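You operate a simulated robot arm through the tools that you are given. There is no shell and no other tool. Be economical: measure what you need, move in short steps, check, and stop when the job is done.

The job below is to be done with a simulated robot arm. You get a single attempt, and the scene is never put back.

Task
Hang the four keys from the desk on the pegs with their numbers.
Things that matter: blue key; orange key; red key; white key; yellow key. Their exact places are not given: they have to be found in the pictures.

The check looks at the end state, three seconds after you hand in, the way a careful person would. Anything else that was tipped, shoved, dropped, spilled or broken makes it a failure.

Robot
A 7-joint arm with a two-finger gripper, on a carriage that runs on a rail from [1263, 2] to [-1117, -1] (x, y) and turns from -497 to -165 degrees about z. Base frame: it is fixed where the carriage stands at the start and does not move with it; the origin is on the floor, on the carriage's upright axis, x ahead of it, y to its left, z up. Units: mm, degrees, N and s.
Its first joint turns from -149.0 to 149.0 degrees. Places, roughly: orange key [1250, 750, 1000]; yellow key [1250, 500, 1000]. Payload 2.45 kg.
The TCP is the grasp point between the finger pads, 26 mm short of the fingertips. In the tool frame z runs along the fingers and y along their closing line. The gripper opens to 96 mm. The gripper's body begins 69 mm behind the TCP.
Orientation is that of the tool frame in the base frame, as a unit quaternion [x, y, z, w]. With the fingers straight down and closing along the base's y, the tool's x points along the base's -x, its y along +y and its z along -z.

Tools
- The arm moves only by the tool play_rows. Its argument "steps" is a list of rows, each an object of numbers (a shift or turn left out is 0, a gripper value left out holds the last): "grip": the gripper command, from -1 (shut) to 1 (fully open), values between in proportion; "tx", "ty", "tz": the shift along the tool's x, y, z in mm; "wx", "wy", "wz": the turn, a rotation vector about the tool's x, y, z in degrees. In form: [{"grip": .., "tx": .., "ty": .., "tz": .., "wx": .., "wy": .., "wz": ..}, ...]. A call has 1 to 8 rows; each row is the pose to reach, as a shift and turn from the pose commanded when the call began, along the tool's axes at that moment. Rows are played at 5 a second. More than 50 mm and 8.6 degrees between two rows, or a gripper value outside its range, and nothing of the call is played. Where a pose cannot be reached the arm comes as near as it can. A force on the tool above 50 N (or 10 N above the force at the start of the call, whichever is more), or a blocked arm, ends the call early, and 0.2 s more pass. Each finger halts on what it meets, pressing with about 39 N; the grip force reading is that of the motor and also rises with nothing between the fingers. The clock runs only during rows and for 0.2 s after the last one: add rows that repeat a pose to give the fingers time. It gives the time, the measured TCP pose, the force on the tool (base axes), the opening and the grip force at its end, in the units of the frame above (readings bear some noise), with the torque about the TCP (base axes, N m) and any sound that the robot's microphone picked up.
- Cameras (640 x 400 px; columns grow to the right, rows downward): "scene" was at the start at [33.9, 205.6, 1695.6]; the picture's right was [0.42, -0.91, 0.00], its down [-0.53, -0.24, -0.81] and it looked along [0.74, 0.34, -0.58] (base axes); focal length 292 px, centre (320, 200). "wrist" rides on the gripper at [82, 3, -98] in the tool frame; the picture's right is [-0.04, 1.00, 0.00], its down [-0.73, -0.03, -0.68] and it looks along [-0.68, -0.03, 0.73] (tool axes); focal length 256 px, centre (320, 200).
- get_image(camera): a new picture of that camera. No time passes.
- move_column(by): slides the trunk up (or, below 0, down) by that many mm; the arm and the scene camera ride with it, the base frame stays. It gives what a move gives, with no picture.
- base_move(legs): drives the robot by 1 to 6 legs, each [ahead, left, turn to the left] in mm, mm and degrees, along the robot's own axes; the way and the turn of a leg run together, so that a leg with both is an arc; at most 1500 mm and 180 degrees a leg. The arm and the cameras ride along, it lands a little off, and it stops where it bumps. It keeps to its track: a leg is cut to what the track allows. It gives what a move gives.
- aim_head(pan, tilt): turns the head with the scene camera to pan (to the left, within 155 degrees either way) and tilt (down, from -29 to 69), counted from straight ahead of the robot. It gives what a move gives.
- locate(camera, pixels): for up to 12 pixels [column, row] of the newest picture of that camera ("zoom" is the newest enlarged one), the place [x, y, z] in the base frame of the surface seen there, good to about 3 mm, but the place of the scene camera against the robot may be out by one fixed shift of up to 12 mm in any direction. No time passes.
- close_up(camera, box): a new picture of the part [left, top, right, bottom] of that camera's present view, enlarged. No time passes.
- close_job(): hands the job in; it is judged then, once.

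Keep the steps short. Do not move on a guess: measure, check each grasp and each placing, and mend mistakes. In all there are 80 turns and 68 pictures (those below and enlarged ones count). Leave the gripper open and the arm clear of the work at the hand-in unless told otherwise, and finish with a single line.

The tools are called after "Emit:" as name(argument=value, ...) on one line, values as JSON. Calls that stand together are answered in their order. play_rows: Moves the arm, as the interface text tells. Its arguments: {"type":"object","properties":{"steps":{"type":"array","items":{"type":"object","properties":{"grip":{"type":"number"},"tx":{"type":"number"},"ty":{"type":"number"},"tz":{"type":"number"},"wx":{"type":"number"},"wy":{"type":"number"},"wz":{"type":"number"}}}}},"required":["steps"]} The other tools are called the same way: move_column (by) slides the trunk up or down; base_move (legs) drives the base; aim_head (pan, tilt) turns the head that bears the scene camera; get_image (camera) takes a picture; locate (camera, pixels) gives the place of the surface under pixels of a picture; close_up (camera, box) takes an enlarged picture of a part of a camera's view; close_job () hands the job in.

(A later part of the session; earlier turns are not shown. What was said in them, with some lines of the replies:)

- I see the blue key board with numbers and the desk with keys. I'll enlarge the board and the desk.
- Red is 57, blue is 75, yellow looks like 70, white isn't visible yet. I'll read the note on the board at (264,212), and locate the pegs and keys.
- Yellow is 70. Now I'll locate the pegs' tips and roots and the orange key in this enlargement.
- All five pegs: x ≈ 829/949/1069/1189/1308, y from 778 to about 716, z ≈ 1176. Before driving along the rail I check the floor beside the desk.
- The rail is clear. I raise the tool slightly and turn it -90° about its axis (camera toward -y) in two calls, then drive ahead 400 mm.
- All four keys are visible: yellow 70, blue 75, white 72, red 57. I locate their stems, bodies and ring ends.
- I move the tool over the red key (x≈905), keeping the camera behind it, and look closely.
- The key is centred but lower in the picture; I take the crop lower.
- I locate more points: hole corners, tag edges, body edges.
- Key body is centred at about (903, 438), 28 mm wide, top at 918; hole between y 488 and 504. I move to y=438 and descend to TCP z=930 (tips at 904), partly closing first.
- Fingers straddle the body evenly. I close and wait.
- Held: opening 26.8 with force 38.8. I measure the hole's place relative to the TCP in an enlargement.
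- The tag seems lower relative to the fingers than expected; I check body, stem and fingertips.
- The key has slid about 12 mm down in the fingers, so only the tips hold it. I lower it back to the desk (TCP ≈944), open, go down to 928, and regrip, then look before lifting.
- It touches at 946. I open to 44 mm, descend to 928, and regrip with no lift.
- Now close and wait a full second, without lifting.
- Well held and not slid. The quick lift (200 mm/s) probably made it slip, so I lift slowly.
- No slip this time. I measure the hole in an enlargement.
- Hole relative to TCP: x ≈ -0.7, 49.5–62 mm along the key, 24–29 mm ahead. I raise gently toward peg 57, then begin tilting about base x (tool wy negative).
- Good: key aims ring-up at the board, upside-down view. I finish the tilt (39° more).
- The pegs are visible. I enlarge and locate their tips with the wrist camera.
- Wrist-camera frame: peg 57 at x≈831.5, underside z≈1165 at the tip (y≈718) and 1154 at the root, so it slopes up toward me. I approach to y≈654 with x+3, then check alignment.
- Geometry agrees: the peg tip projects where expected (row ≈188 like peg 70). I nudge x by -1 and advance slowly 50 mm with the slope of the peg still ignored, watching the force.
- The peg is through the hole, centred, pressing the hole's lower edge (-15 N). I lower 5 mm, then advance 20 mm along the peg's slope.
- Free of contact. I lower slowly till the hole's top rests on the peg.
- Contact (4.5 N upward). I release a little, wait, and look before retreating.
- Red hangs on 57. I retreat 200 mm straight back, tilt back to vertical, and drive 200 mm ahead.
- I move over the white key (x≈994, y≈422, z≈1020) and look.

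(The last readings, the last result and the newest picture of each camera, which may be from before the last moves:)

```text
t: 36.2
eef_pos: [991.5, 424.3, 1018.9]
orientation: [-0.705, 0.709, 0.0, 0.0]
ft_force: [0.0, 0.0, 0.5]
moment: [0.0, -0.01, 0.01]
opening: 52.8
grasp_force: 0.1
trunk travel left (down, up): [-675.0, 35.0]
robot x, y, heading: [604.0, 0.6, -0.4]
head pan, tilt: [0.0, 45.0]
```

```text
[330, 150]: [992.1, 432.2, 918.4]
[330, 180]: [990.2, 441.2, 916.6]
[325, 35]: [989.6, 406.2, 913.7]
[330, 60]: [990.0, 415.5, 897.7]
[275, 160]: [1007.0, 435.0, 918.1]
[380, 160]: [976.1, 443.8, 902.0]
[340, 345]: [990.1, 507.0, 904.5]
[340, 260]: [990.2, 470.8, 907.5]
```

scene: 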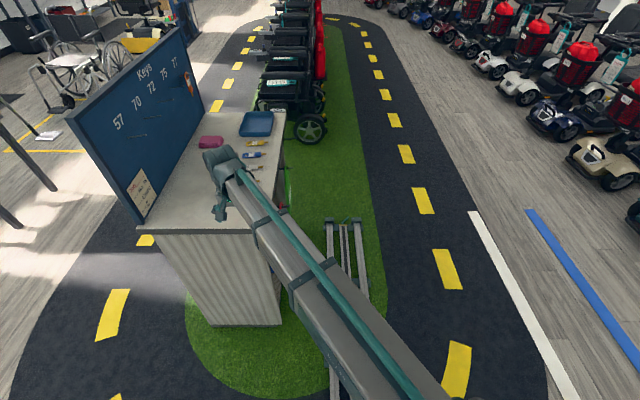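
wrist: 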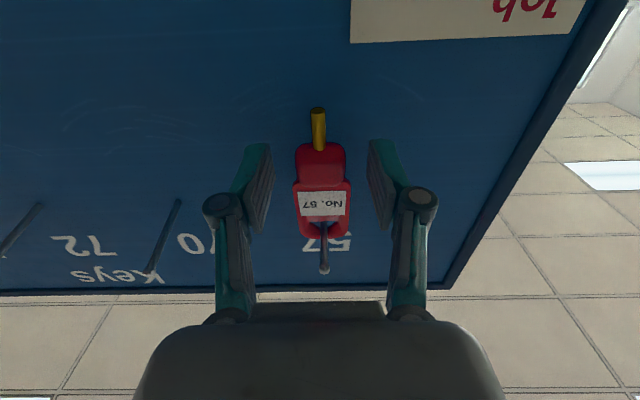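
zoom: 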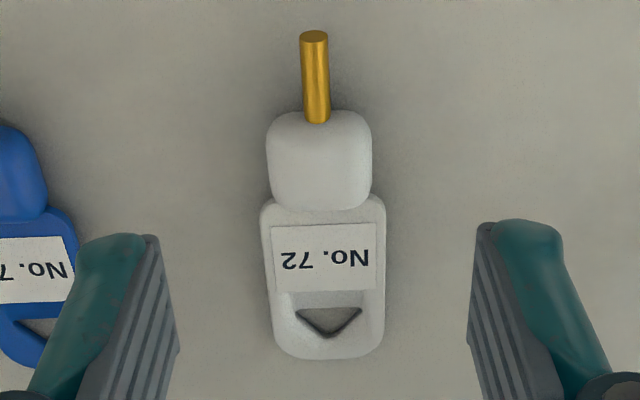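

Body centre is near x≈994, y≈438. I descend to TCP (994, 438, 929), then close and lift slowly.

Emit:
play_rows(steps=[{"grip": 0.2, "tx": -14, "ty": -2.5}, {"tx": -14, "ty": -2.5, "tz": 40}, {"tx": -14, "ty": -2.5, "tz": 70}, {"tx": -14, "ty": -2.5, "tz": 89.5}, {"tx": -14, "ty": -2.5, "tz": 89.5}, {"grip": -1, "tx": -14, "ty": -2.5, "tz": 89.5}, {"grip": -1, "tx": -14, "ty": -2.5, "tz": 89.5}, {"grip": -1, "tx": -14, "ty": -2.5, "tz": 89.5}])

Emit:
play_rows(steps=[{"grip": -1}, {"tz": -1}, {"tz": -3}, {"tz": -6}, {"tz": -10}, {"tz": -15}, {"tz": -22}, {"tz": -30}])

Emit:
get_image(camera="wrist")

Emit:
close_up(camera="wrist", box=[260, 165, 380, 240])

```text
t: 38.0
eef_pos: [994.9, 437.3, 929.5]
orientation: [-0.706, 0.708, 0.0, 0.0]
ft_force: [0.2, -0.5, 0.6]
moment: [0.01, 0.0, 0.0]
opening: 26.5
grasp_force: 39.2
trunk travel left (down, up): [-675.0, 35.0]
robot x, y, heading: [605.4, 1.0, -0.6]
head pan, tilt: [0.0, 45.0]
```

```text
t: 39.8
eef_pos: [994.7, 437.2, 959.4]
orientation: [-0.705, 0.709, 0.0, 0.001]
ft_force: [0.2, -0.6, -0.4]
moment: [0.0, -0.02, -0.01]
opening: 26.6
grasp_force: 38.6
trunk travel left (down, up): [-675.0, 35.0]
robot x, y, heading: [609.2, -0.0, -0.4]
head pan, tilt: [0.0, 45.0]
```

```text
31 pictures are left
```

wrist: 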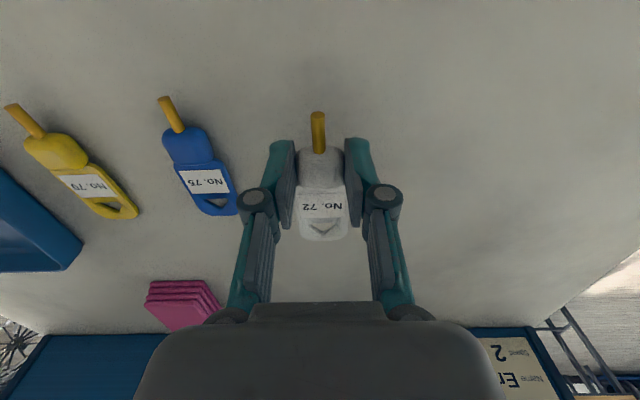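

```text
5.33 times, centred on (320, 202) of wrist
```

zoom: 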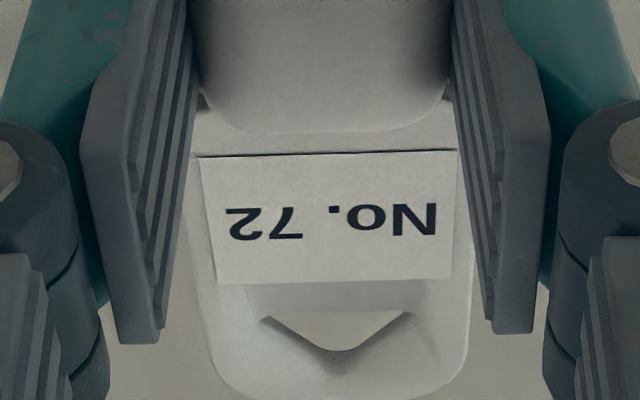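

White is held the same way, hole ≈2.5 mm farther from the TCP than red's was. Same path: lift toward peg 72 (x≈1071), then tilt.

Emit:
play_rows(steps=[{"grip": -1, "tz": -4, "ty": -3, "tx": -2}, {"tz": -13, "ty": -9, "tx": -7}, {"tz": -28, "ty": -20, "tx": -16}, {"tz": -47, "ty": -33, "tx": -28}, {"tz": -66, "ty": -46, "tx": -40}, {"tz": -85, "ty": -60, "tx": -52}, {"tz": -98, "ty": -70, "tx": -58}, {"tz": -105, "ty": -76.5, "tx": -60}])

Emit:
play_rows(steps=[{"wy": -4, "tz": -3}, {"wy": -12, "tz": -8}, {"wy": -20, "tz": -16}, {"wy": -28, "tz": -24}, {"wy": -36, "tz": -32}, {"wy": -44, "tz": -40}, {"wy": -49, "tz": -44}, {"wy": -51, "tz": -45}])

Emit:
play_rows(steps=[{"wy": -4}, {"wy": -12}, {"wy": -20}, {"wy": -28}, {"wy": -35}, {"wy": -39}, {"wy": -39}])

Emit:
get_image(camera="wrist")

Emit:
close_up(camera="wrist", box=[200, 60, 440, 210])

```text
t: 41.6
eef_pos: [1073.3, 496.5, 1065.2]
orientation: [-0.705, 0.709, 0.0, 0.0]
ft_force: [-0.1, 0.4, 0.2]
moment: [-0.02, 0.0, 0.0]
opening: 26.6
grasp_force: 39.2
trunk travel left (down, up): [-675.0, 35.0]
robot x, y, heading: [604.6, 3.0, -0.3]
head pan, tilt: [0.0, 45.0]
```

```text
t: 43.4
eef_pos: [1071.8, 496.9, 1108.3]
orientation: [-0.637, 0.64, 0.303, 0.305]
ft_force: [-0.1, -0.3, -0.1]
moment: [-0.02, 0.01, -0.01]
opening: 26.7
grasp_force: 39.6
trunk travel left (down, up): [-675.0, 35.0]
robot x, y, heading: [601.1, 0.7, -0.6]
head pan, tilt: [0.0, 45.0]
```

```text
t: 45.0
eef_pos: [1070.9, 496.5, 1110.9]
orientation: [-0.498, 0.501, 0.498, 0.502]
ft_force: [0.3, 0.0, 0.2]
moment: [0.0, 0.0, 0.01]
opening: 26.4
grasp_force: 39.0
trunk travel left (down, up): [-675.0, 35.0]
robot x, y, heading: [605.3, -1.4, -0.5]
head pan, tilt: [0.0, 45.0]
```

```text
29 pictures are left
```

wrist: 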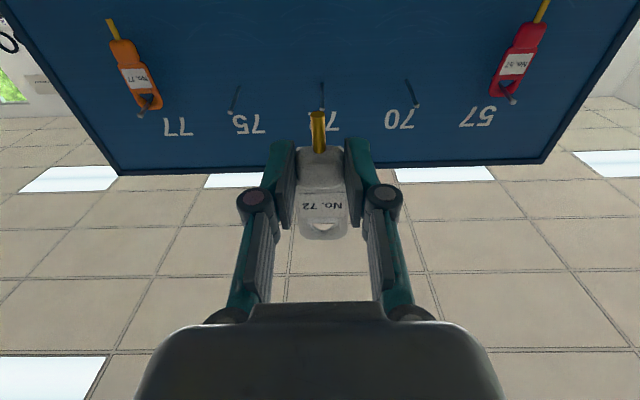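

```text
2.67 times, centred on (320, 135) of wrist
```

zoom: 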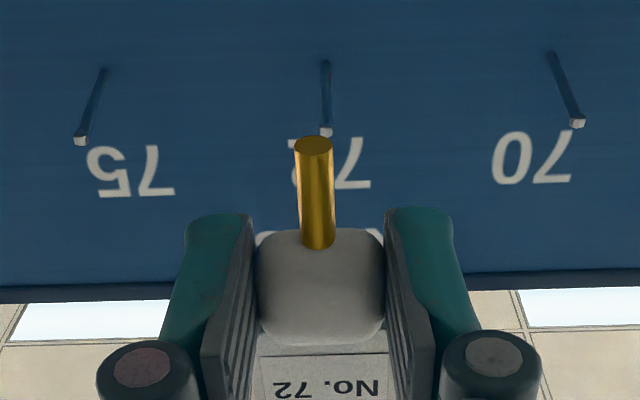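

Emit:
locate(camera="zoom", pixels=[[326, 131], [325, 110], [325, 80], [577, 122], [82, 139]])

Emit:
play_rows(steps=[{"grip": -1, "tz": 5}, {"tz": 20, "ty": -0.5, "tx": 1}, {"tz": 45, "ty": -0.5, "tx": 1.5}, {"tz": 72, "ty": -0.5, "tx": 2}, {"tz": 100, "ty": -0.5, "tx": 2}, {"tz": 130, "ty": -0.5, "tx": 2}, {"tz": 150, "ty": -0.5, "tx": 2}, {"tz": 158, "ty": -0.5, "tx": 2}])

```text
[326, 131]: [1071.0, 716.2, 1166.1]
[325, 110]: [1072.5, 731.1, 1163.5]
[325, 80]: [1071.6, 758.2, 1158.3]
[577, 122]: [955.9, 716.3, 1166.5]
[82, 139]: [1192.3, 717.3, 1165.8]
```

```text
t: 46.8
eef_pos: [1072.8, 655.3, 1108.8]
orientation: [-0.498, 0.502, 0.498, 0.502]
ft_force: [-1.0, -0.2, 0.2]
moment: [-0.04, 0.0, -0.02]
opening: 26.7
grasp_force: 39.1
trunk travel left (down, up): [-675.0, 35.0]
robot x, y, heading: [603.3, -2.9, -0.3]
head pan, tilt: [0.0, 45.0]
```

Peg 72 tip at x≈1071, z underside ≈1166, as expected. I advance slowly, dipping with the slope after the tip has passed.

Emit:
play_rows(steps=[{"grip": -1, "tz": 8}, {"tz": 18}, {"tz": 28}, {"tz": 36}, {"tz": 42, "tx": 0.7}, {"tz": 47, "tx": 1.7}, {"tz": 50, "tx": 2.3}, {"tz": 50, "tx": 2.3}])

Emit:
close_up(camera="wrist", box=[260, 165, 380, 240])

```text
t: 48.6
eef_pos: [1073.4, 703.9, 1105.8]
orientation: [-0.5, 0.501, 0.499, 0.501]
ft_force: [0.4, -0.3, 0.2]
moment: [0.0, -0.01, -0.03]
opening: 26.7
grasp_force: 39.5
trunk travel left (down, up): [-675.0, 35.0]
robot x, y, heading: [601.6, -1.2, -0.1]
head pan, tilt: [0.0, 45.0]
```

```text
5.33 times, centred on (320, 202) of wrist
```

zoom: 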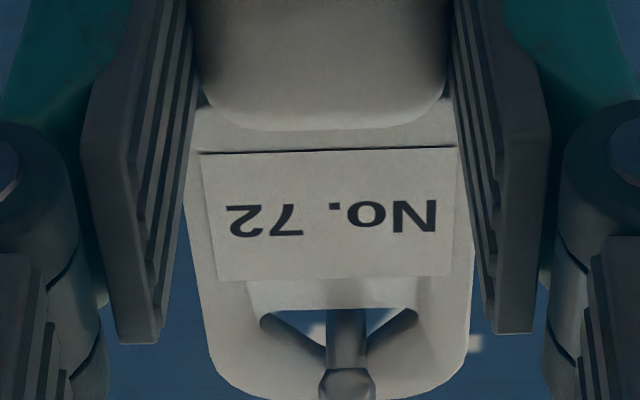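

Through, no contact. Peg is slightly right of the hole's centre; I shift x -1.5, advance 20 mm, then lower to contact.

Emit:
play_rows(steps=[{"grip": -1, "ty": 1.5}, {"ty": 1.5, "tx": 1, "tz": 5}, {"ty": 1.5, "tx": 2, "tz": 10}, {"ty": 1.5, "tx": 3, "tz": 15}, {"ty": 1.5, "tx": 4, "tz": 20}, {"ty": 1.5, "tx": 5, "tz": 20}, {"ty": 1.5, "tx": 6, "tz": 20}])

Emit:
play_rows(steps=[{"grip": -1, "tx": 1}, {"tx": 2}, {"tx": 3}])

```text
t: 50.2
eef_pos: [1071.6, 724.4, 1099.2]
orientation: [-0.498, 0.502, 0.498, 0.502]
ft_force: [0.3, -0.2, -0.2]
moment: [0.02, -0.05, -0.02]
opening: 26.7
grasp_force: 39.1
trunk travel left (down, up): [-675.0, 35.0]
robot x, y, heading: [606.1, 2.4, -0.3]
head pan, tilt: [0.0, 45.0]
```

```text
t: 51.0
eef_pos: [1072.4, 724.1, 1097.3]
orientation: [-0.498, 0.502, 0.499, 0.502]
ft_force: [0.1, 0.8, -0.6]
moment: [-0.03, 0.0, 0.04]
opening: 26.5
grasp_force: 39.1
trunk travel left (down, up): [-675.0, 35.0]
robot x, y, heading: [604.9, 4.5, -0.5]
head pan, tilt: [0.0, 45.0]
```

Emit:
play_rows(steps=[{"grip": -1, "tx": 1}, {"tx": 2}])

```text
t: 51.6
eef_pos: [1071.9, 725.8, 1095.4]
orientation: [-0.498, 0.502, 0.499, 0.501]
ft_force: [1.2, 0.2, 1.4]
moment: [0.05, 0.04, -0.01]
opening: 26.6
grasp_force: 39.1
trunk travel left (down, up): [-675.0, 35.0]
robot x, y, heading: [608.8, -1.3, -0.3]
head pan, tilt: [0.0, 45.0]
```

Near contact. One more mm, then release and look.

Emit:
play_rows(steps=[{"grip": -1, "tx": 0.8}, {"grip": -0.3, "tx": 0.8}, {"grip": -0.1, "tx": 0.8}, {"grip": 0.1, "tx": 0.8}, {"grip": 0.1, "tx": 0.8}, {"grip": 0.1, "tx": 0.8}, {"grip": 0.1, "tx": 0.8}])

Emit:
get_image(camera="wrist")

```text
t: 53.2
eef_pos: [1071.4, 724.2, 1094.6]
orientation: [-0.498, 0.501, 0.499, 0.501]
ft_force: [-1.0, -0.2, -0.1]
moment: [0.03, -0.02, -0.02]
opening: 52.5
grasp_force: 0.1
trunk travel left (down, up): [-675.0, 35.0]
robot x, y, heading: [607.8, -0.7, -0.4]
head pan, tilt: [0.0, 45.0]
```

```text
26 pictures are left
```

wrist: 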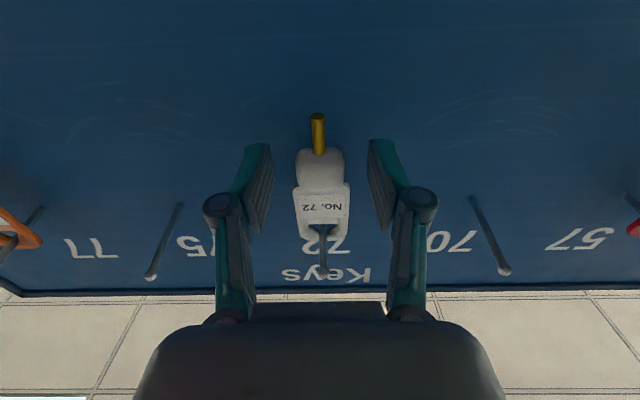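

White hangs on 72. Retreat, tilt back, and go above the blue key.

Emit:
play_rows(steps=[{"tz": -10}, {"tz": -30}, {"tz": -60}, {"tz": -100}, {"tz": -140}, {"tz": -180}, {"tz": -200}])

Emit:
play_rows(steps=[{"wy": 8.2}, {"wy": 16.4}, {"wy": 24.6}, {"wy": 32.8}, {"wy": 41}, {"wy": 49.2}, {"wy": 57.4}, {"wy": 65.6}])

Emit:
play_rows(steps=[{"wy": 8.2}, {"wy": 16.4}, {"wy": 24.4}, {"wy": 24.4}])

Emit:
play_rows(steps=[{"ty": -3, "tx": 25, "tz": 20}, {"ty": -7, "tx": 55, "tz": 45}, {"ty": -10.5, "tx": 85, "tz": 65}, {"ty": -10.5, "tx": 100, "tz": 77}, {"ty": -10.5, "tx": 100, "tz": 77}])

Emit:
close_up(camera="wrist", box=[220, 70, 420, 195])

```text
t: 54.8
eef_pos: [1070.6, 523.9, 1094.3]
orientation: [-0.499, 0.501, 0.499, 0.501]
ft_force: [-0.1, 0.1, 0.3]
moment: [0.0, 0.0, 0.0]
opening: 52.8
grasp_force: 0.0
trunk travel left (down, up): [-675.0, 35.0]
robot x, y, heading: [606.7, -0.7, -0.3]
head pan, tilt: [0.0, 45.0]
```

```text
t: 56.6
eef_pos: [1071.3, 524.9, 1093.6]
orientation: [-0.689, 0.694, 0.147, 0.149]
ft_force: [0.2, 0.0, 0.3]
moment: [-0.02, -0.01, -0.05]
opening: 53.0
grasp_force: 0.1
trunk travel left (down, up): [-675.0, 35.0]
robot x, y, heading: [603.3, 1.4, -0.4]
head pan, tilt: [0.0, 45.0]
```

```text
t: 57.6
eef_pos: [1071.2, 525.9, 1093.3]
orientation: [-0.705, 0.71, -0.001, -0.001]
ft_force: [0.7, -0.2, 0.2]
moment: [-0.03, -0.03, 0.0]
opening: 52.7
grasp_force: 0.1
trunk travel left (down, up): [-675.0, 35.0]
robot x, y, heading: [605.9, -1.9, -0.7]
head pan, tilt: [0.0, 45.0]
```

```text
t: 58.8
eef_pos: [1080.8, 425.0, 1015.9]
orientation: [-0.705, 0.709, -0.001, 0.001]
ft_force: [0.6, -1.0, 0.9]
moment: [0.02, 0.02, -0.03]
opening: 52.8
grasp_force: 0.0
trunk travel left (down, up): [-675.0, 35.0]
robot x, y, heading: [608.4, -1.3, -0.4]
head pan, tilt: [0.0, 45.0]
```

```text
3.20 times, centred on (320, 132) of wrist
```

zoom: 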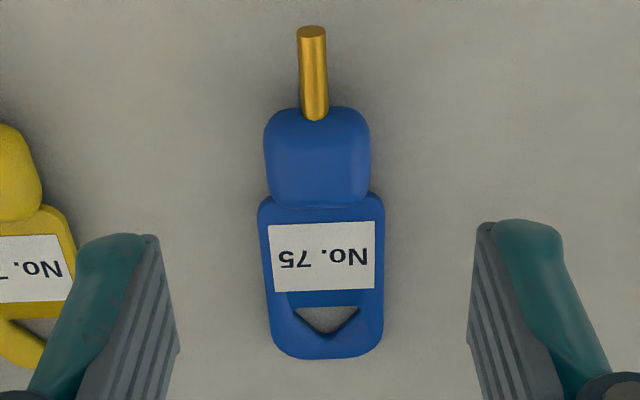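

Blue sits like white did. I descend with ty -3, tx -13.5, tz +86.7, grip and lift slowly.

Emit:
play_rows(steps=[{"grip": 0.2, "tx": -13.5, "ty": -3}, {"tx": -13.5, "ty": -3, "tz": 40}, {"tx": -13.5, "ty": -3, "tz": 70}, {"tx": -13.5, "ty": -3, "tz": 86.7}, {"tx": -13.5, "ty": -3, "tz": 86.7}, {"grip": -1, "tx": -13.5, "ty": -3, "tz": 86.7}, {"grip": -1, "tx": -13.5, "ty": -3, "tz": 86.7}, {"grip": -1, "tx": -13.5, "ty": -3, "tz": 86.7}])

Emit:
play_rows(steps=[{"grip": -1}, {"tz": -1}, {"tz": -3}, {"tz": -6}, {"tz": -10}, {"tz": -15}, {"tz": -22}, {"tz": -30}])

Emit:
close_up(camera="wrist", box=[260, 165, 380, 240])

```text
t: 60.6
eef_pos: [1082.3, 437.4, 930.0]
orientation: [-0.705, 0.709, 0.0, 0.0]
ft_force: [0.0, 0.1, 0.6]
moment: [-0.02, 0.01, -0.02]
opening: 26.5
grasp_force: 39.0
trunk travel left (down, up): [-675.0, 35.0]
robot x, y, heading: [605.0, 1.7, -0.3]
head pan, tilt: [0.0, 45.0]
```

```text
t: 62.4
eef_pos: [1083.9, 438.2, 960.8]
orientation: [-0.705, 0.709, 0.0, 0.0]
ft_force: [-0.2, -0.7, -0.2]
moment: [0.02, 0.0, -0.01]
opening: 26.5
grasp_force: 38.8
trunk travel left (down, up): [-675.0, 35.0]
robot x, y, heading: [606.0, 0.7, -0.1]
head pan, tilt: [0.0, 45.0]
```

```text
5.33 times, centred on (320, 202) of wrist
```

zoom: 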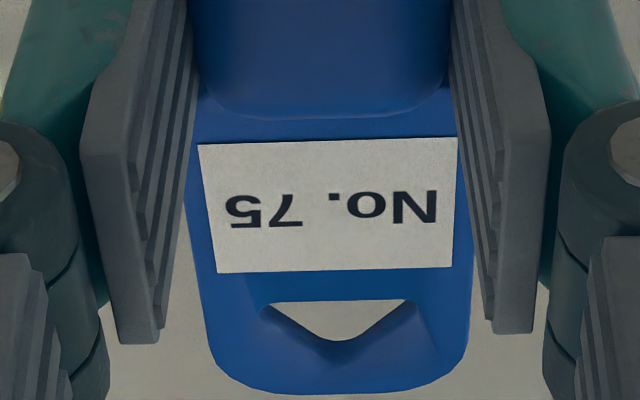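

Blue held; hole about 1 mm farther than red's. Target TCP (1191.5, ·, 1110). I lift across and tilt.

Emit:
play_rows(steps=[{"grip": -1, "tz": -4, "ty": -4, "tx": -2}, {"tz": -13, "ty": -13, "tx": -7}, {"tz": -28, "ty": -28, "tx": -16}, {"tz": -47, "ty": -47, "tx": -28}, {"tz": -66, "ty": -66, "tx": -40}, {"tz": -85, "ty": -86, "tx": -52}, {"tz": -98, "ty": -101, "tx": -58}, {"tz": -105, "ty": -108, "tx": -60}])

Emit:
play_rows(steps=[{"wy": -4, "tz": -3}, {"wy": -12, "tz": -8}, {"wy": -20, "tz": -16}, {"wy": -28, "tz": -24}, {"wy": -36, "tz": -32}, {"wy": -44, "tz": -40}, {"wy": -49, "tz": -44}, {"wy": -51, "tz": -45}])

Emit:
play_rows(steps=[{"wy": -4}, {"wy": -12}, {"wy": -20}, {"wy": -28}, {"wy": -35}, {"wy": -39}, {"wy": -39}])

Emit:
close_up(camera="wrist", box=[200, 60, 440, 210])

```text
t: 64.2
eef_pos: [1192.1, 496.4, 1064.6]
orientation: [-0.705, 0.709, 0.0, 0.001]
ft_force: [-0.1, 0.2, -0.3]
moment: [0.01, 0.0, 0.03]
opening: 26.7
grasp_force: 38.6
trunk travel left (down, up): [-675.0, 35.0]
robot x, y, heading: [604.3, 0.4, 0.0]
head pan, tilt: [0.0, 45.0]
```

```text
t: 66.0
eef_pos: [1192.2, 497.4, 1111.1]
orientation: [-0.636, 0.64, 0.304, 0.305]
ft_force: [0.4, -0.1, 0.0]
moment: [-0.03, 0.02, 0.0]
opening: 26.6
grasp_force: 38.0
trunk travel left (down, up): [-675.0, 35.0]
robot x, y, heading: [603.9, 0.3, -0.3]
head pan, tilt: [0.0, 45.0]
```

```text
t: 67.6
eef_pos: [1191.9, 497.7, 1110.7]
orientation: [-0.497, 0.501, 0.498, 0.503]
ft_force: [-0.1, -0.4, 1.3]
moment: [-0.02, 0.01, -0.03]
opening: 26.6
grasp_force: 39.4
trunk travel left (down, up): [-675.0, 35.0]
robot x, y, heading: [608.9, 1.8, -0.2]
head pan, tilt: [0.0, 45.0]
```

```text
2.67 times, centred on (320, 135) of wrist
```

zoom: 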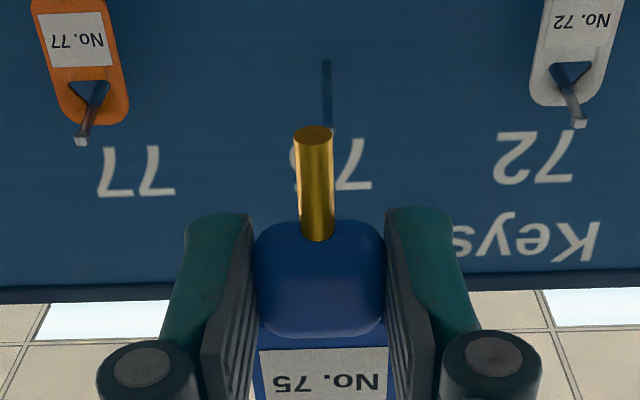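

Aligned; peg needs about -1.5 mm in x. Approach then insertion.

Emit:
play_rows(steps=[{"grip": -1, "tz": 5, "ty": 0.5}, {"tz": 20, "ty": 1.5, "tx": 0.5}, {"tz": 45, "ty": 1.5, "tx": 0.5}, {"tz": 72, "ty": 1.5, "tx": 0.5}, {"tz": 100, "ty": 1.5, "tx": 0.5}, {"tz": 130, "ty": 1.5, "tx": 0.5}, {"tz": 150, "ty": 1.5, "tx": 0.5}, {"tz": 158, "ty": 1.5, "tx": 0.5}])

Emit:
play_rows(steps=[{"grip": -1, "tz": 8}, {"tz": 18}, {"tz": 28}, {"tz": 36}, {"tz": 42, "tx": 0.7}, {"tz": 47, "tx": 1.7}, {"tz": 50, "tx": 2.3}, {"tz": 50, "tx": 2.3}])

Emit:
close_up(camera="wrist", box=[260, 165, 380, 240])

```text
t: 69.4
eef_pos: [1191.7, 655.3, 1109.5]
orientation: [-0.498, 0.502, 0.498, 0.502]
ft_force: [0.3, -0.4, 0.0]
moment: [0.01, 0.0, -0.01]
opening: 26.7
grasp_force: 39.2
trunk travel left (down, up): [-675.0, 35.0]
robot x, y, heading: [603.4, 3.8, -0.5]
head pan, tilt: [0.0, 45.0]
```

```text
t: 71.2
eef_pos: [1191.6, 705.8, 1107.4]
orientation: [-0.499, 0.501, 0.499, 0.502]
ft_force: [0.1, 0.3, -0.4]
moment: [-0.02, 0.02, 0.01]
opening: 26.6
grasp_force: 38.7
trunk travel left (down, up): [-675.0, 35.0]
robot x, y, heading: [606.7, -1.0, -0.5]
head pan, tilt: [0.0, 45.0]
```

```text
5.33 times, centred on (320, 202) of wrist
```

zoom: 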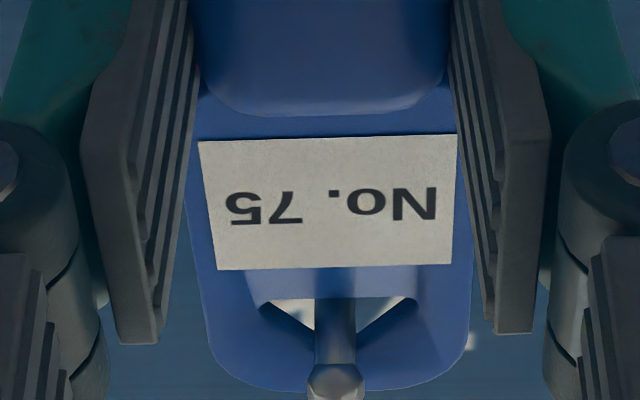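

Through and centred. Advance 19 mm along the slope and lower.

Emit:
play_rows(steps=[{"grip": -1, "tx": 1, "tz": 5}, {"tx": 2, "tz": 10}, {"tx": 3, "tz": 15}, {"tx": 4, "tz": 19}, {"tx": 5.5, "tz": 19}, {"tx": 7, "tz": 19}, {"tx": 8, "tz": 19}])

Emit:
play_rows(steps=[{"grip": -1, "tx": 1}, {"tx": 2}, {"tx": 2}])

```text
t: 72.8
eef_pos: [1192.1, 723.9, 1099.3]
orientation: [-0.498, 0.502, 0.499, 0.501]
ft_force: [0.4, 0.6, -0.2]
moment: [0.03, 0.0, 0.02]
opening: 26.6
grasp_force: 38.5
trunk travel left (down, up): [-675.0, 35.0]
robot x, y, heading: [607.1, 0.3, 0.0]
head pan, tilt: [0.0, 45.0]
```

```text
t: 73.6
eef_pos: [1191.8, 724.8, 1097.8]
orientation: [-0.499, 0.501, 0.5, 0.5]
ft_force: [0.1, -0.1, -0.4]
moment: [0.01, -0.02, -0.03]
opening: 26.6
grasp_force: 39.8
trunk travel left (down, up): [-675.0, 35.0]
robot x, y, heading: [609.1, 0.9, -0.3]
head pan, tilt: [0.0, 45.0]
```

Emit:
play_rows(steps=[{"grip": -1, "tx": 0.7}, {"tx": 1.3}])

```text
t: 74.2
eef_pos: [1192.0, 723.9, 1096.8]
orientation: [-0.499, 0.501, 0.498, 0.501]
ft_force: [0.3, 1.3, 2.2]
moment: [-0.02, 0.06, -0.01]
opening: 26.6
grasp_force: 39.0
trunk travel left (down, up): [-675.0, 35.0]
robot x, y, heading: [609.1, 0.7, -0.3]
head pan, tilt: [0.0, 45.0]
```

Contact (2.2 N). Release and look.

Emit:
play_rows(steps=[{"grip": -1, "tx": 0.4}, {"grip": -0.3, "tx": 0.4}, {"grip": -0.1, "tx": 0.4}, {"grip": 0.1, "tx": 0.4}, {"grip": 0.1, "tx": 0.4}, {"grip": 0.1, "tx": 0.4}, {"grip": 0.1, "tx": 0.4}])

Emit:
get_image(camera="wrist")

```text
t: 75.8
eef_pos: [1190.7, 725.4, 1096.4]
orientation: [-0.498, 0.502, 0.499, 0.502]
ft_force: [0.2, 0.2, -0.4]
moment: [0.0, 0.01, -0.01]
opening: 52.8
grasp_force: 0.1
trunk travel left (down, up): [-675.0, 35.0]
robot x, y, heading: [605.6, 3.3, -0.5]
head pan, tilt: [0.0, 45.0]
```

```text
21 pictures are left
```

wrist: 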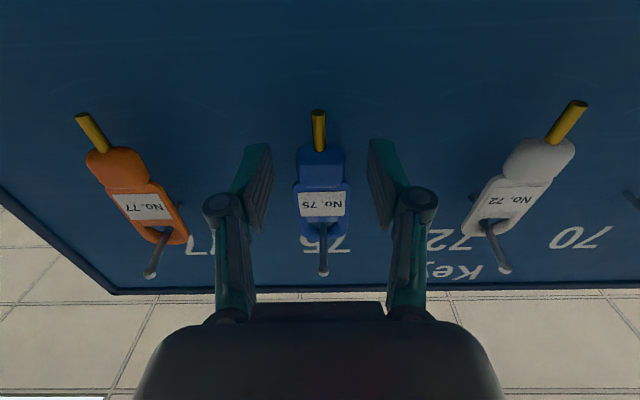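

Blue hangs on 75. Retreat, tilt back, move above the yellow key.

Emit:
play_rows(steps=[{"tz": -10}, {"tz": -30}, {"tz": -60}, {"tz": -100}, {"tz": -140}, {"tz": -180}, {"tz": -200}])

Emit:
play_rows(steps=[{"wy": 8.2}, {"wy": 16.4}, {"wy": 24.6}, {"wy": 32.8}, {"wy": 41}, {"wy": 49.2}, {"wy": 57.4}, {"wy": 65.6}])

Emit:
play_rows(steps=[{"wy": 8.2}, {"wy": 16.4}, {"wy": 24.4}, {"wy": 24.4}])

Emit:
play_rows(steps=[{"ty": 6, "tx": 25, "tz": 20}, {"ty": 15, "tx": 55, "tz": 45}, {"ty": 23, "tx": 85, "tz": 65}, {"ty": 23, "tx": 100, "tz": 77}, {"ty": 23, "tx": 100, "tz": 77}])

Emit:
get_image(camera="wrist")

Emit:
close_up(camera="wrist", box=[220, 70, 420, 195])

```text
t: 77.4
eef_pos: [1189.7, 523.2, 1095.6]
orientation: [-0.498, 0.502, 0.499, 0.501]
ft_force: [-0.2, 0.9, 0.2]
moment: [0.0, -0.01, 0.01]
opening: 52.9
grasp_force: 0.0
trunk travel left (down, up): [-675.0, 35.0]
robot x, y, heading: [605.1, 0.6, -0.2]
head pan, tilt: [0.0, 45.0]
```

```text
t: 79.2
eef_pos: [1190.0, 522.8, 1096.3]
orientation: [-0.689, 0.694, 0.147, 0.149]
ft_force: [1.0, -0.4, 0.1]
moment: [0.0, 0.01, 0.0]
opening: 52.4
grasp_force: 0.2
trunk travel left (down, up): [-675.0, 35.0]
robot x, y, heading: [604.5, -0.2, -0.2]
head pan, tilt: [0.0, 45.0]
```

```text
t: 80.2
eef_pos: [1190.1, 523.8, 1096.0]
orientation: [-0.704, 0.71, 0.0, -0.001]
ft_force: [0.4, 0.4, 0.8]
moment: [0.03, 0.01, 0.0]
opening: 52.4
grasp_force: 0.0
trunk travel left (down, up): [-675.0, 35.0]
robot x, y, heading: [603.8, 1.0, -0.2]
head pan, tilt: [0.0, 45.0]
```

```text
t: 81.4
eef_pos: [1166.8, 423.3, 1020.4]
orientation: [-0.705, 0.709, 0.0, 0.0]
ft_force: [0.0, 0.1, 1.4]
moment: [0.02, 0.02, 0.01]
opening: 52.6
grasp_force: 0.0
trunk travel left (down, up): [-675.0, 35.0]
robot x, y, heading: [605.6, -0.6, 0.2]
head pan, tilt: [0.0, 45.0]
```

```text
20 pictures are left
```

wrist: 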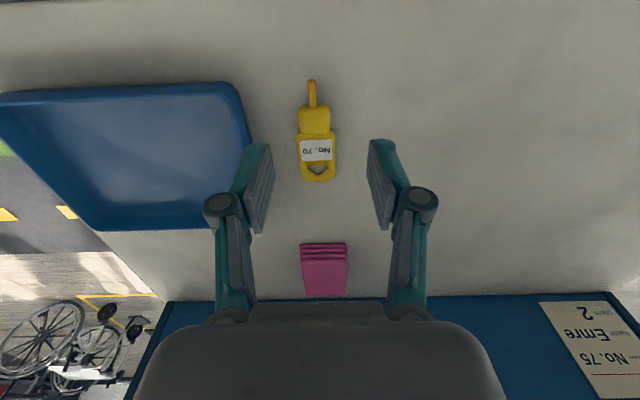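

```text
3.20 times, centred on (320, 132) of wrist
```

zoom: 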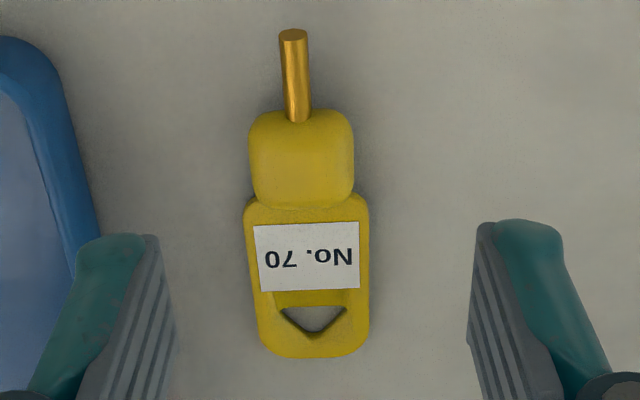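

Yellow body centre ≈ x 1173.6. I measure the tray's near wall for finger clearance.

Emit:
locate(camera="wrist", pixels=[[242, 100], [247, 125], [250, 140], [243, 120], [252, 145], [246, 142]])

Emit:
locate(camera="zoom", pixels=[[302, 150], [302, 180], [313, 345], [258, 160], [348, 160]])

```text
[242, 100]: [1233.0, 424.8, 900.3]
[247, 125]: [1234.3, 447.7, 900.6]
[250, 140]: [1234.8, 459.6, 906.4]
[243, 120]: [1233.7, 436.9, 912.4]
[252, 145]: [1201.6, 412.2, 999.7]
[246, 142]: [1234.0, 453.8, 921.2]
```

```text
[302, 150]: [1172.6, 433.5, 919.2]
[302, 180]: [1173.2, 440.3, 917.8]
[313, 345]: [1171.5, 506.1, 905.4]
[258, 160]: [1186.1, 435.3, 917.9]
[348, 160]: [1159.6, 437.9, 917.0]
```

Tray wall is at x≥1232, giving 25 mm clearance. Descend, grip, lift slowly.

Emit:
play_rows(steps=[{"grip": 0.05, "tx": -14.7, "ty": -6.3}, {"tx": -14.7, "ty": -6.3, "tz": 40}, {"tx": -14.7, "ty": -6.3, "tz": 70}, {"tx": -14.7, "ty": -6.3, "tz": 90.5}, {"tx": -14.7, "ty": -6.3, "tz": 90.5}, {"grip": -1, "tx": -14.7, "ty": -6.3, "tz": 90.5}, {"grip": -1, "tx": -14.7, "ty": -6.3, "tz": 90.5}, {"grip": -1, "tx": -14.7, "ty": -6.3, "tz": 90.5}])

Emit:
play_rows(steps=[{"grip": -1}, {"tz": -1}, {"tz": -3}, {"tz": -6}, {"tz": -10}, {"tz": -15}, {"tz": -22}, {"tz": -30}])

Emit:
close_up(camera="wrist", box=[260, 165, 380, 240])

```text
t: 83.2
eef_pos: [1173.6, 438.0, 928.5]
orientation: [-0.705, 0.709, 0.0, 0.0]
ft_force: [-1.1, -0.3, 0.1]
moment: [0.0, -0.02, -0.03]
opening: 26.7
grasp_force: 39.1
trunk travel left (down, up): [-675.0, 35.0]
robot x, y, heading: [606.4, 3.9, -0.4]
head pan, tilt: [0.0, 45.0]
```

```text
t: 85.0
eef_pos: [1173.8, 438.9, 958.0]
orientation: [-0.705, 0.709, 0.0, -0.001]
ft_force: [-0.3, 0.1, 0.0]
moment: [0.0, 0.04, 0.01]
opening: 26.2
grasp_force: 39.1
trunk travel left (down, up): [-675.0, 35.0]
robot x, y, heading: [600.3, -0.8, 0.1]
head pan, tilt: [0.0, 45.0]
```

```text
5.33 times, centred on (320, 202) of wrist
```

zoom: 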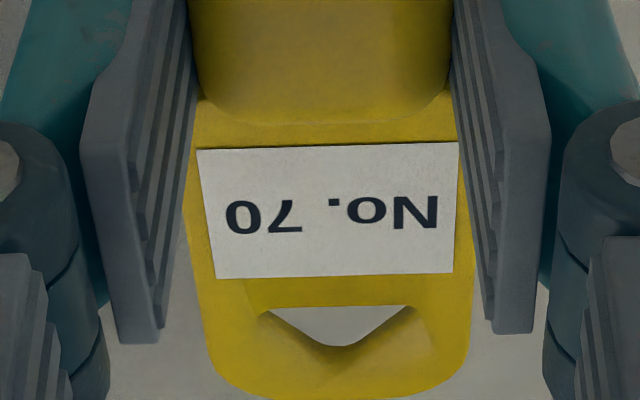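

Yellow held; target TCP (951.5, ·, 1109). I carry it gently leftward and tilt at y≈550.

Emit:
play_rows(steps=[{"grip": -1, "tz": -4, "ty": 4, "tx": -3}, {"tz": -13, "ty": 13, "tx": -9}, {"tz": -28, "ty": 28, "tx": -22}, {"tz": -47, "ty": 47, "tx": -37}, {"tz": -66, "ty": 67, "tx": -52}, {"tz": -85, "ty": 88, "tx": -67}, {"tz": -98, "ty": 104, "tx": -76}, {"tz": -105, "ty": 112, "tx": -80}])

Emit:
play_rows(steps=[{"wy": -4, "tz": -3, "ty": 6, "tx": -3}, {"wy": -12, "tz": -8, "ty": 20, "tx": -8}, {"wy": -20, "tz": -16, "ty": 38, "tx": -14}, {"wy": -28, "tz": -24, "ty": 58, "tx": -20}, {"wy": -36, "tz": -32, "ty": 78, "tx": -26}, {"wy": -44, "tz": -40, "ty": 95, "tx": -30}, {"wy": -49, "tz": -45, "ty": 106, "tx": -32}, {"wy": -51, "tz": -46, "ty": 110.3, "tx": -32}])

Emit:
play_rows(steps=[{"wy": -4}, {"wy": -12}, {"wy": -20}, {"wy": -28}, {"wy": -35}, {"wy": -39}, {"wy": -39}])

Emit:
close_up(camera="wrist", box=[200, 60, 440, 210])

```text
t: 86.8
eef_pos: [1062.4, 519.3, 1062.7]
orientation: [-0.705, 0.709, 0.0, 0.0]
ft_force: [-0.5, 0.1, -0.2]
moment: [-0.01, 0.0, -0.02]
opening: 26.7
grasp_force: 39.9
trunk travel left (down, up): [-675.0, 35.0]
robot x, y, heading: [602.8, -2.7, -0.2]
head pan, tilt: [0.0, 45.0]
```

```text
t: 88.6
eef_pos: [950.4, 551.4, 1109.9]
orientation: [-0.636, 0.64, 0.304, 0.306]
ft_force: [0.6, -0.2, 0.3]
moment: [-0.01, 0.01, -0.01]
opening: 26.3
grasp_force: 38.9
trunk travel left (down, up): [-675.0, 35.0]
robot x, y, heading: [606.3, -0.5, -0.2]
head pan, tilt: [0.0, 45.0]
```

```text
t: 90.2
eef_pos: [962.5, 564.6, 1106.8]
orientation: [-0.498, 0.501, 0.498, 0.502]
ft_force: [0.6, -0.2, -0.5]
moment: [-0.02, -0.04, 0.0]
opening: 26.6
grasp_force: 38.9
out of reach, approached as far as the arm can: row 3, 4, 5, 6, 7
trunk travel left (down, up): [-675.0, 35.0]
robot x, y, heading: [607.9, 1.4, -0.2]
head pan, tilt: [0.0, 45.0]
```

```text
2.67 times, centred on (320, 135) of wrist
```

zoom: 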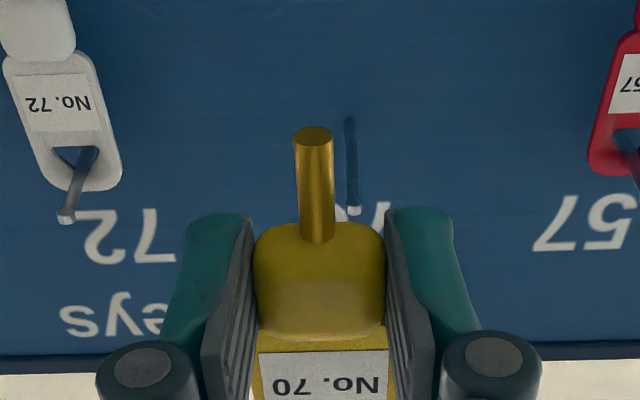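

The arm couldn't reach the last pose fully (too close in): actual (962.5, 564.6). Moving forward along y restores reach; I go gently and re-read.

Emit:
play_rows(steps=[{"grip": -1, "tz": 20}, {"tz": 35}, {"tz": 52}, {"tz": 70}, {"tz": 85}, {"tz": 90}, {"tz": 90}])

Emit:
get_image(camera="wrist")

```text
t: 91.8
eef_pos: [964.5, 655.5, 1107.4]
orientation: [-0.499, 0.501, 0.499, 0.501]
ft_force: [0.0, -0.1, 0.7]
moment: [-0.04, -0.02, 0.0]
opening: 26.7
grasp_force: 39.1
trunk travel left (down, up): [-675.0, 35.0]
robot x, y, heading: [607.2, -2.7, -0.4]
head pan, tilt: [0.0, 45.0]
```

```text
16 pictures are left
```

wrist: 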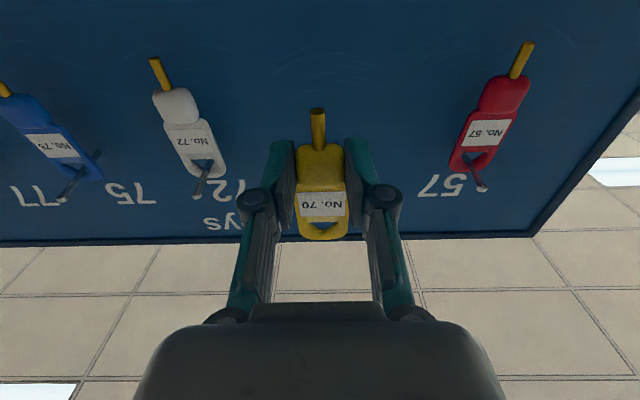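

Now at (964, 655.5, 1107), clear of the peg tip. I shift x by -12 and z +2 sideways, slowly, then check symmetric neighbours.

Emit:
play_rows(steps=[{"grip": -1, "ty": 3}, {"ty": 7, "tx": -1}, {"ty": 10, "tx": -2}, {"ty": 12, "tx": -2}, {"ty": 12, "tx": -2}])

Emit:
get_image(camera="wrist")

Emit:
close_up(camera="wrist", box=[160, 130, 480, 330])

```text
t: 93.0
eef_pos: [951.5, 655.5, 1108.2]
orientation: [-0.499, 0.501, 0.499, 0.501]
ft_force: [-0.5, 0.3, -0.5]
moment: [0.02, 0.0, -0.02]
opening: 26.8
grasp_force: 39.1
trunk travel left (down, up): [-675.0, 35.0]
robot x, y, heading: [607.5, 0.9, -0.4]
head pan, tilt: [0.0, 45.0]
```

```text
15 pictures are left
```

wrist: 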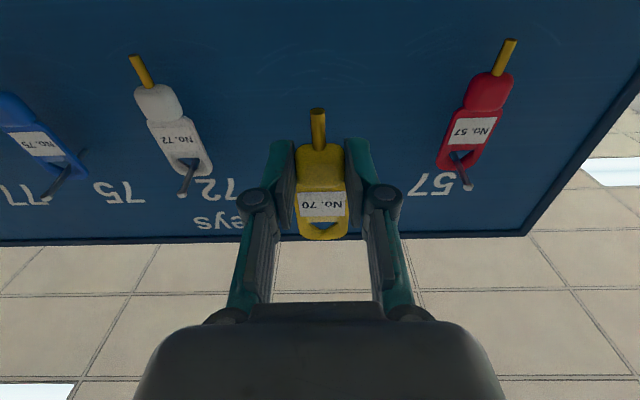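

```text
2.00 times, centred on (320, 230) of wrist
```

zoom: 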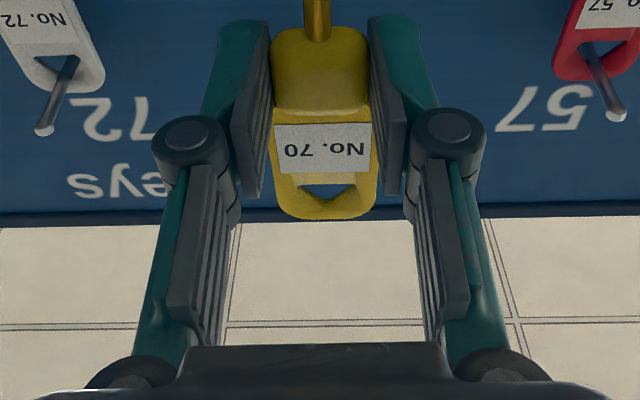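

Neighbouring tips at columns 181.5 and 468.5 give a mid of 325, as wanted. Key has not slipped. Insert.

Emit:
play_rows(steps=[{"grip": -1, "tz": 8}, {"tz": 18}, {"tz": 28}, {"tz": 36}, {"tz": 42, "tx": 0.7}, {"tz": 47, "tx": 1.7}, {"tz": 50, "tx": 2.3}, {"tz": 50, "tx": 2.3}])

Emit:
close_up(camera="wrist", box=[260, 165, 380, 240])

```text
t: 94.8
eef_pos: [951.9, 704.9, 1106.2]
orientation: [-0.498, 0.501, 0.499, 0.502]
ft_force: [-0.3, 0.1, 0.7]
moment: [0.01, -0.04, 0.01]
opening: 26.7
grasp_force: 38.9
trunk travel left (down, up): [-675.0, 35.0]
robot x, y, heading: [604.4, 0.4, -0.5]
head pan, tilt: [0.0, 45.0]
```

```text
5.33 times, centred on (320, 202) of wrist
```

zoom: 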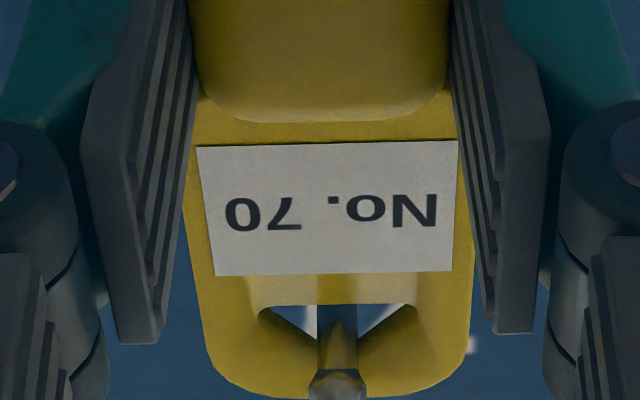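

Through and centred. Advance 19 mm down the slope and lower.

Emit:
play_rows(steps=[{"grip": -1, "tx": 1, "tz": 5}, {"tx": 2, "tz": 10}, {"tx": 3, "tz": 15}, {"tx": 4, "tz": 19}, {"tx": 5.5, "tz": 19}, {"tx": 7, "tz": 19}, {"tx": 8, "tz": 19}])

Emit:
play_rows(steps=[{"grip": -1, "tx": 1}, {"tx": 2}, {"tx": 2}])

```text
t: 96.4
eef_pos: [951.7, 722.8, 1099.7]
orientation: [-0.498, 0.502, 0.498, 0.502]
ft_force: [0.2, 0.2, -1.1]
moment: [-0.01, -0.01, -0.01]
opening: 27.0
grasp_force: 39.5
trunk travel left (down, up): [-675.0, 35.0]
robot x, y, heading: [609.2, 2.6, -0.2]
head pan, tilt: [0.0, 45.0]
```

```text
t: 97.2
eef_pos: [951.9, 724.1, 1098.6]
orientation: [-0.498, 0.502, 0.498, 0.502]
ft_force: [0.2, 1.8, 8.7]
moment: [0.1, 0.0, -0.02]
opening: 26.8
grasp_force: 39.2
trunk travel left (down, up): [-675.0, 35.0]
robot x, y, heading: [605.2, -2.3, -0.4]
head pan, tilt: [0.0, 45.0]
```

Contact (8.7 N). I ease up 1 mm, release and look.

Emit:
play_rows(steps=[{"grip": -1, "tx": -1}, {"grip": -0.3, "tx": -1}, {"grip": -0.1, "tx": -1}, {"grip": 0.1, "tx": -1}, {"grip": 0.1, "tx": -1}, {"grip": 0.1, "tx": -1}, {"grip": 0.1, "tx": -1}])

Emit:
get_image(camera="wrist")

```text
t: 98.8
eef_pos: [951.7, 723.3, 1098.7]
orientation: [-0.499, 0.501, 0.498, 0.501]
ft_force: [-0.1, -0.3, 0.5]
moment: [0.01, 0.03, 0.02]
opening: 52.8
grasp_force: 0.1
trunk travel left (down, up): [-675.0, 35.0]
robot x, y, heading: [602.8, -0.9, -0.3]
head pan, tilt: [0.0, 45.0]
```

```text
12 pictures are left
```

wrist: 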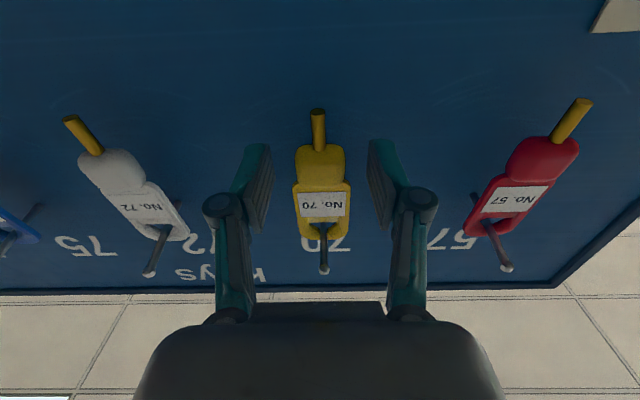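

Yellow hangs on 70. I retreat 110 mm straight back, open fully there, and look at everything.

Emit:
play_rows(steps=[{"tz": -10}, {"tz": -30}, {"tz": -60}, {"tz": -90}, {"tz": -110}, {"grip": 1, "tz": -110}, {"grip": 1, "tz": -110}])

Emit:
get_image(camera="wrist")

Emit:
aim_head(pan=50, tilt=35)

Emit:
get_image(camera="scene")

```text
t: 100.4
eef_pos: [951.5, 614.0, 1097.3]
orientation: [-0.499, 0.501, 0.499, 0.501]
ft_force: [-0.5, -0.7, 0.7]
moment: [0.01, -0.02, 0.0]
opening: 96.0
grasp_force: 0.0
trunk travel left (down, up): [-675.0, 35.0]
robot x, y, heading: [609.0, -0.2, -0.4]
head pan, tilt: [0.0, 45.0]
```

```text
11 pictures are left
```

wrist: 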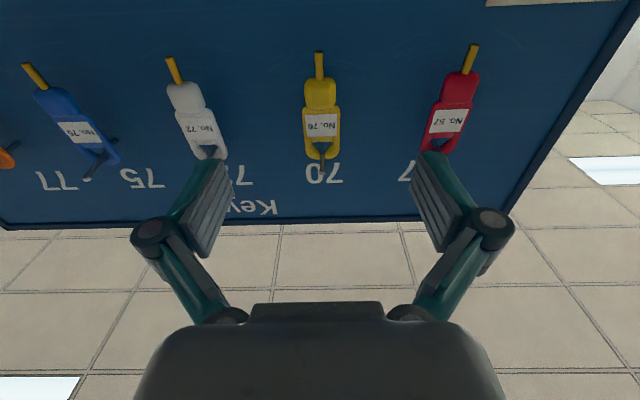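

```text
t: 101.6
eef_pos: [950.3, 613.7, 1097.1]
orientation: [-0.498, 0.501, 0.499, 0.501]
ft_force: [-0.1, 0.8, -0.7]
moment: [0.01, 0.0, 0.0]
opening: 95.9
grasp_force: 0.1
trunk travel left (down, up): [-675.0, 35.0]
robot x, y, heading: [602.3, 0.8, -0.0]
head pan, tilt: [50.0, 35.0]
```

```text
10 pictures are left
```

scene: 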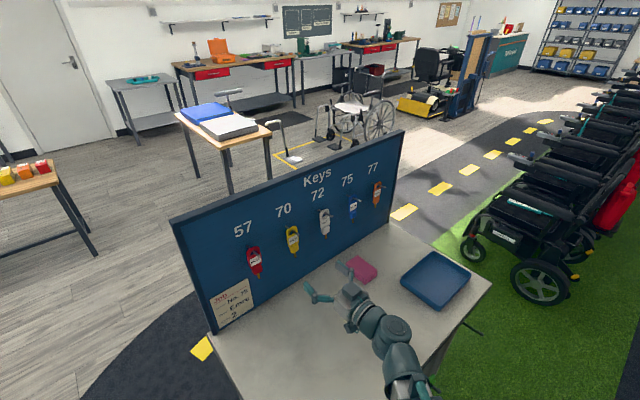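

All five keys hang under their numbers; desk items are in place. I pull the arm a little farther back, then hand in.

Emit:
play_rows(steps=[{"grip": 1, "tz": -20, "ty": -25}, {"tz": -40, "ty": -50}, {"tz": -60, "ty": -75}, {"tz": -80, "ty": -90}])

Emit:
close_up(camera="scene", box=[220, 150, 420, 275])

```text
t: 102.6
eef_pos: [1041.6, 532.3, 1097.7]
orientation: [-0.498, 0.502, 0.498, 0.502]
ft_force: [0.0, -0.7, 0.7]
moment: [0.02, 0.02, -0.02]
opening: 96.0
grasp_force: 0.1
trunk travel left (down, up): [-675.0, 35.0]
robot x, y, heading: [605.4, 1.6, -0.4]
head pan, tilt: [50.0, 35.0]
```

```text
3.20 times, centred on (320, 212) of scene
```

zoom: 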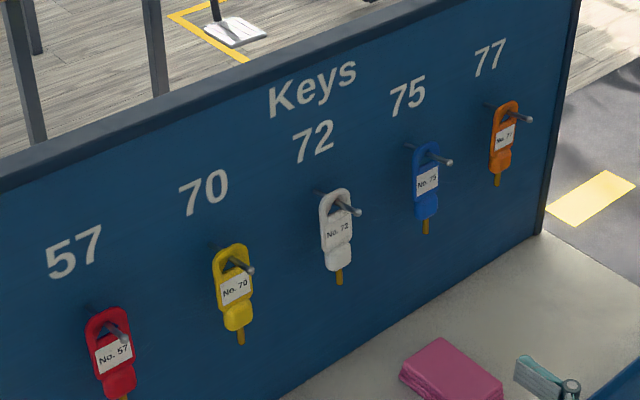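

All keys hang on their matching pegs, the arm is clear and the gripper is open; handing in.

Emit:
close_job()

```text
The job is handed in.
```

The four desk keys hang on their numbered pegs (red 57, yellow 70, white 72, blue 75); the orange key on 77 and the other items on the desk were left untouched.
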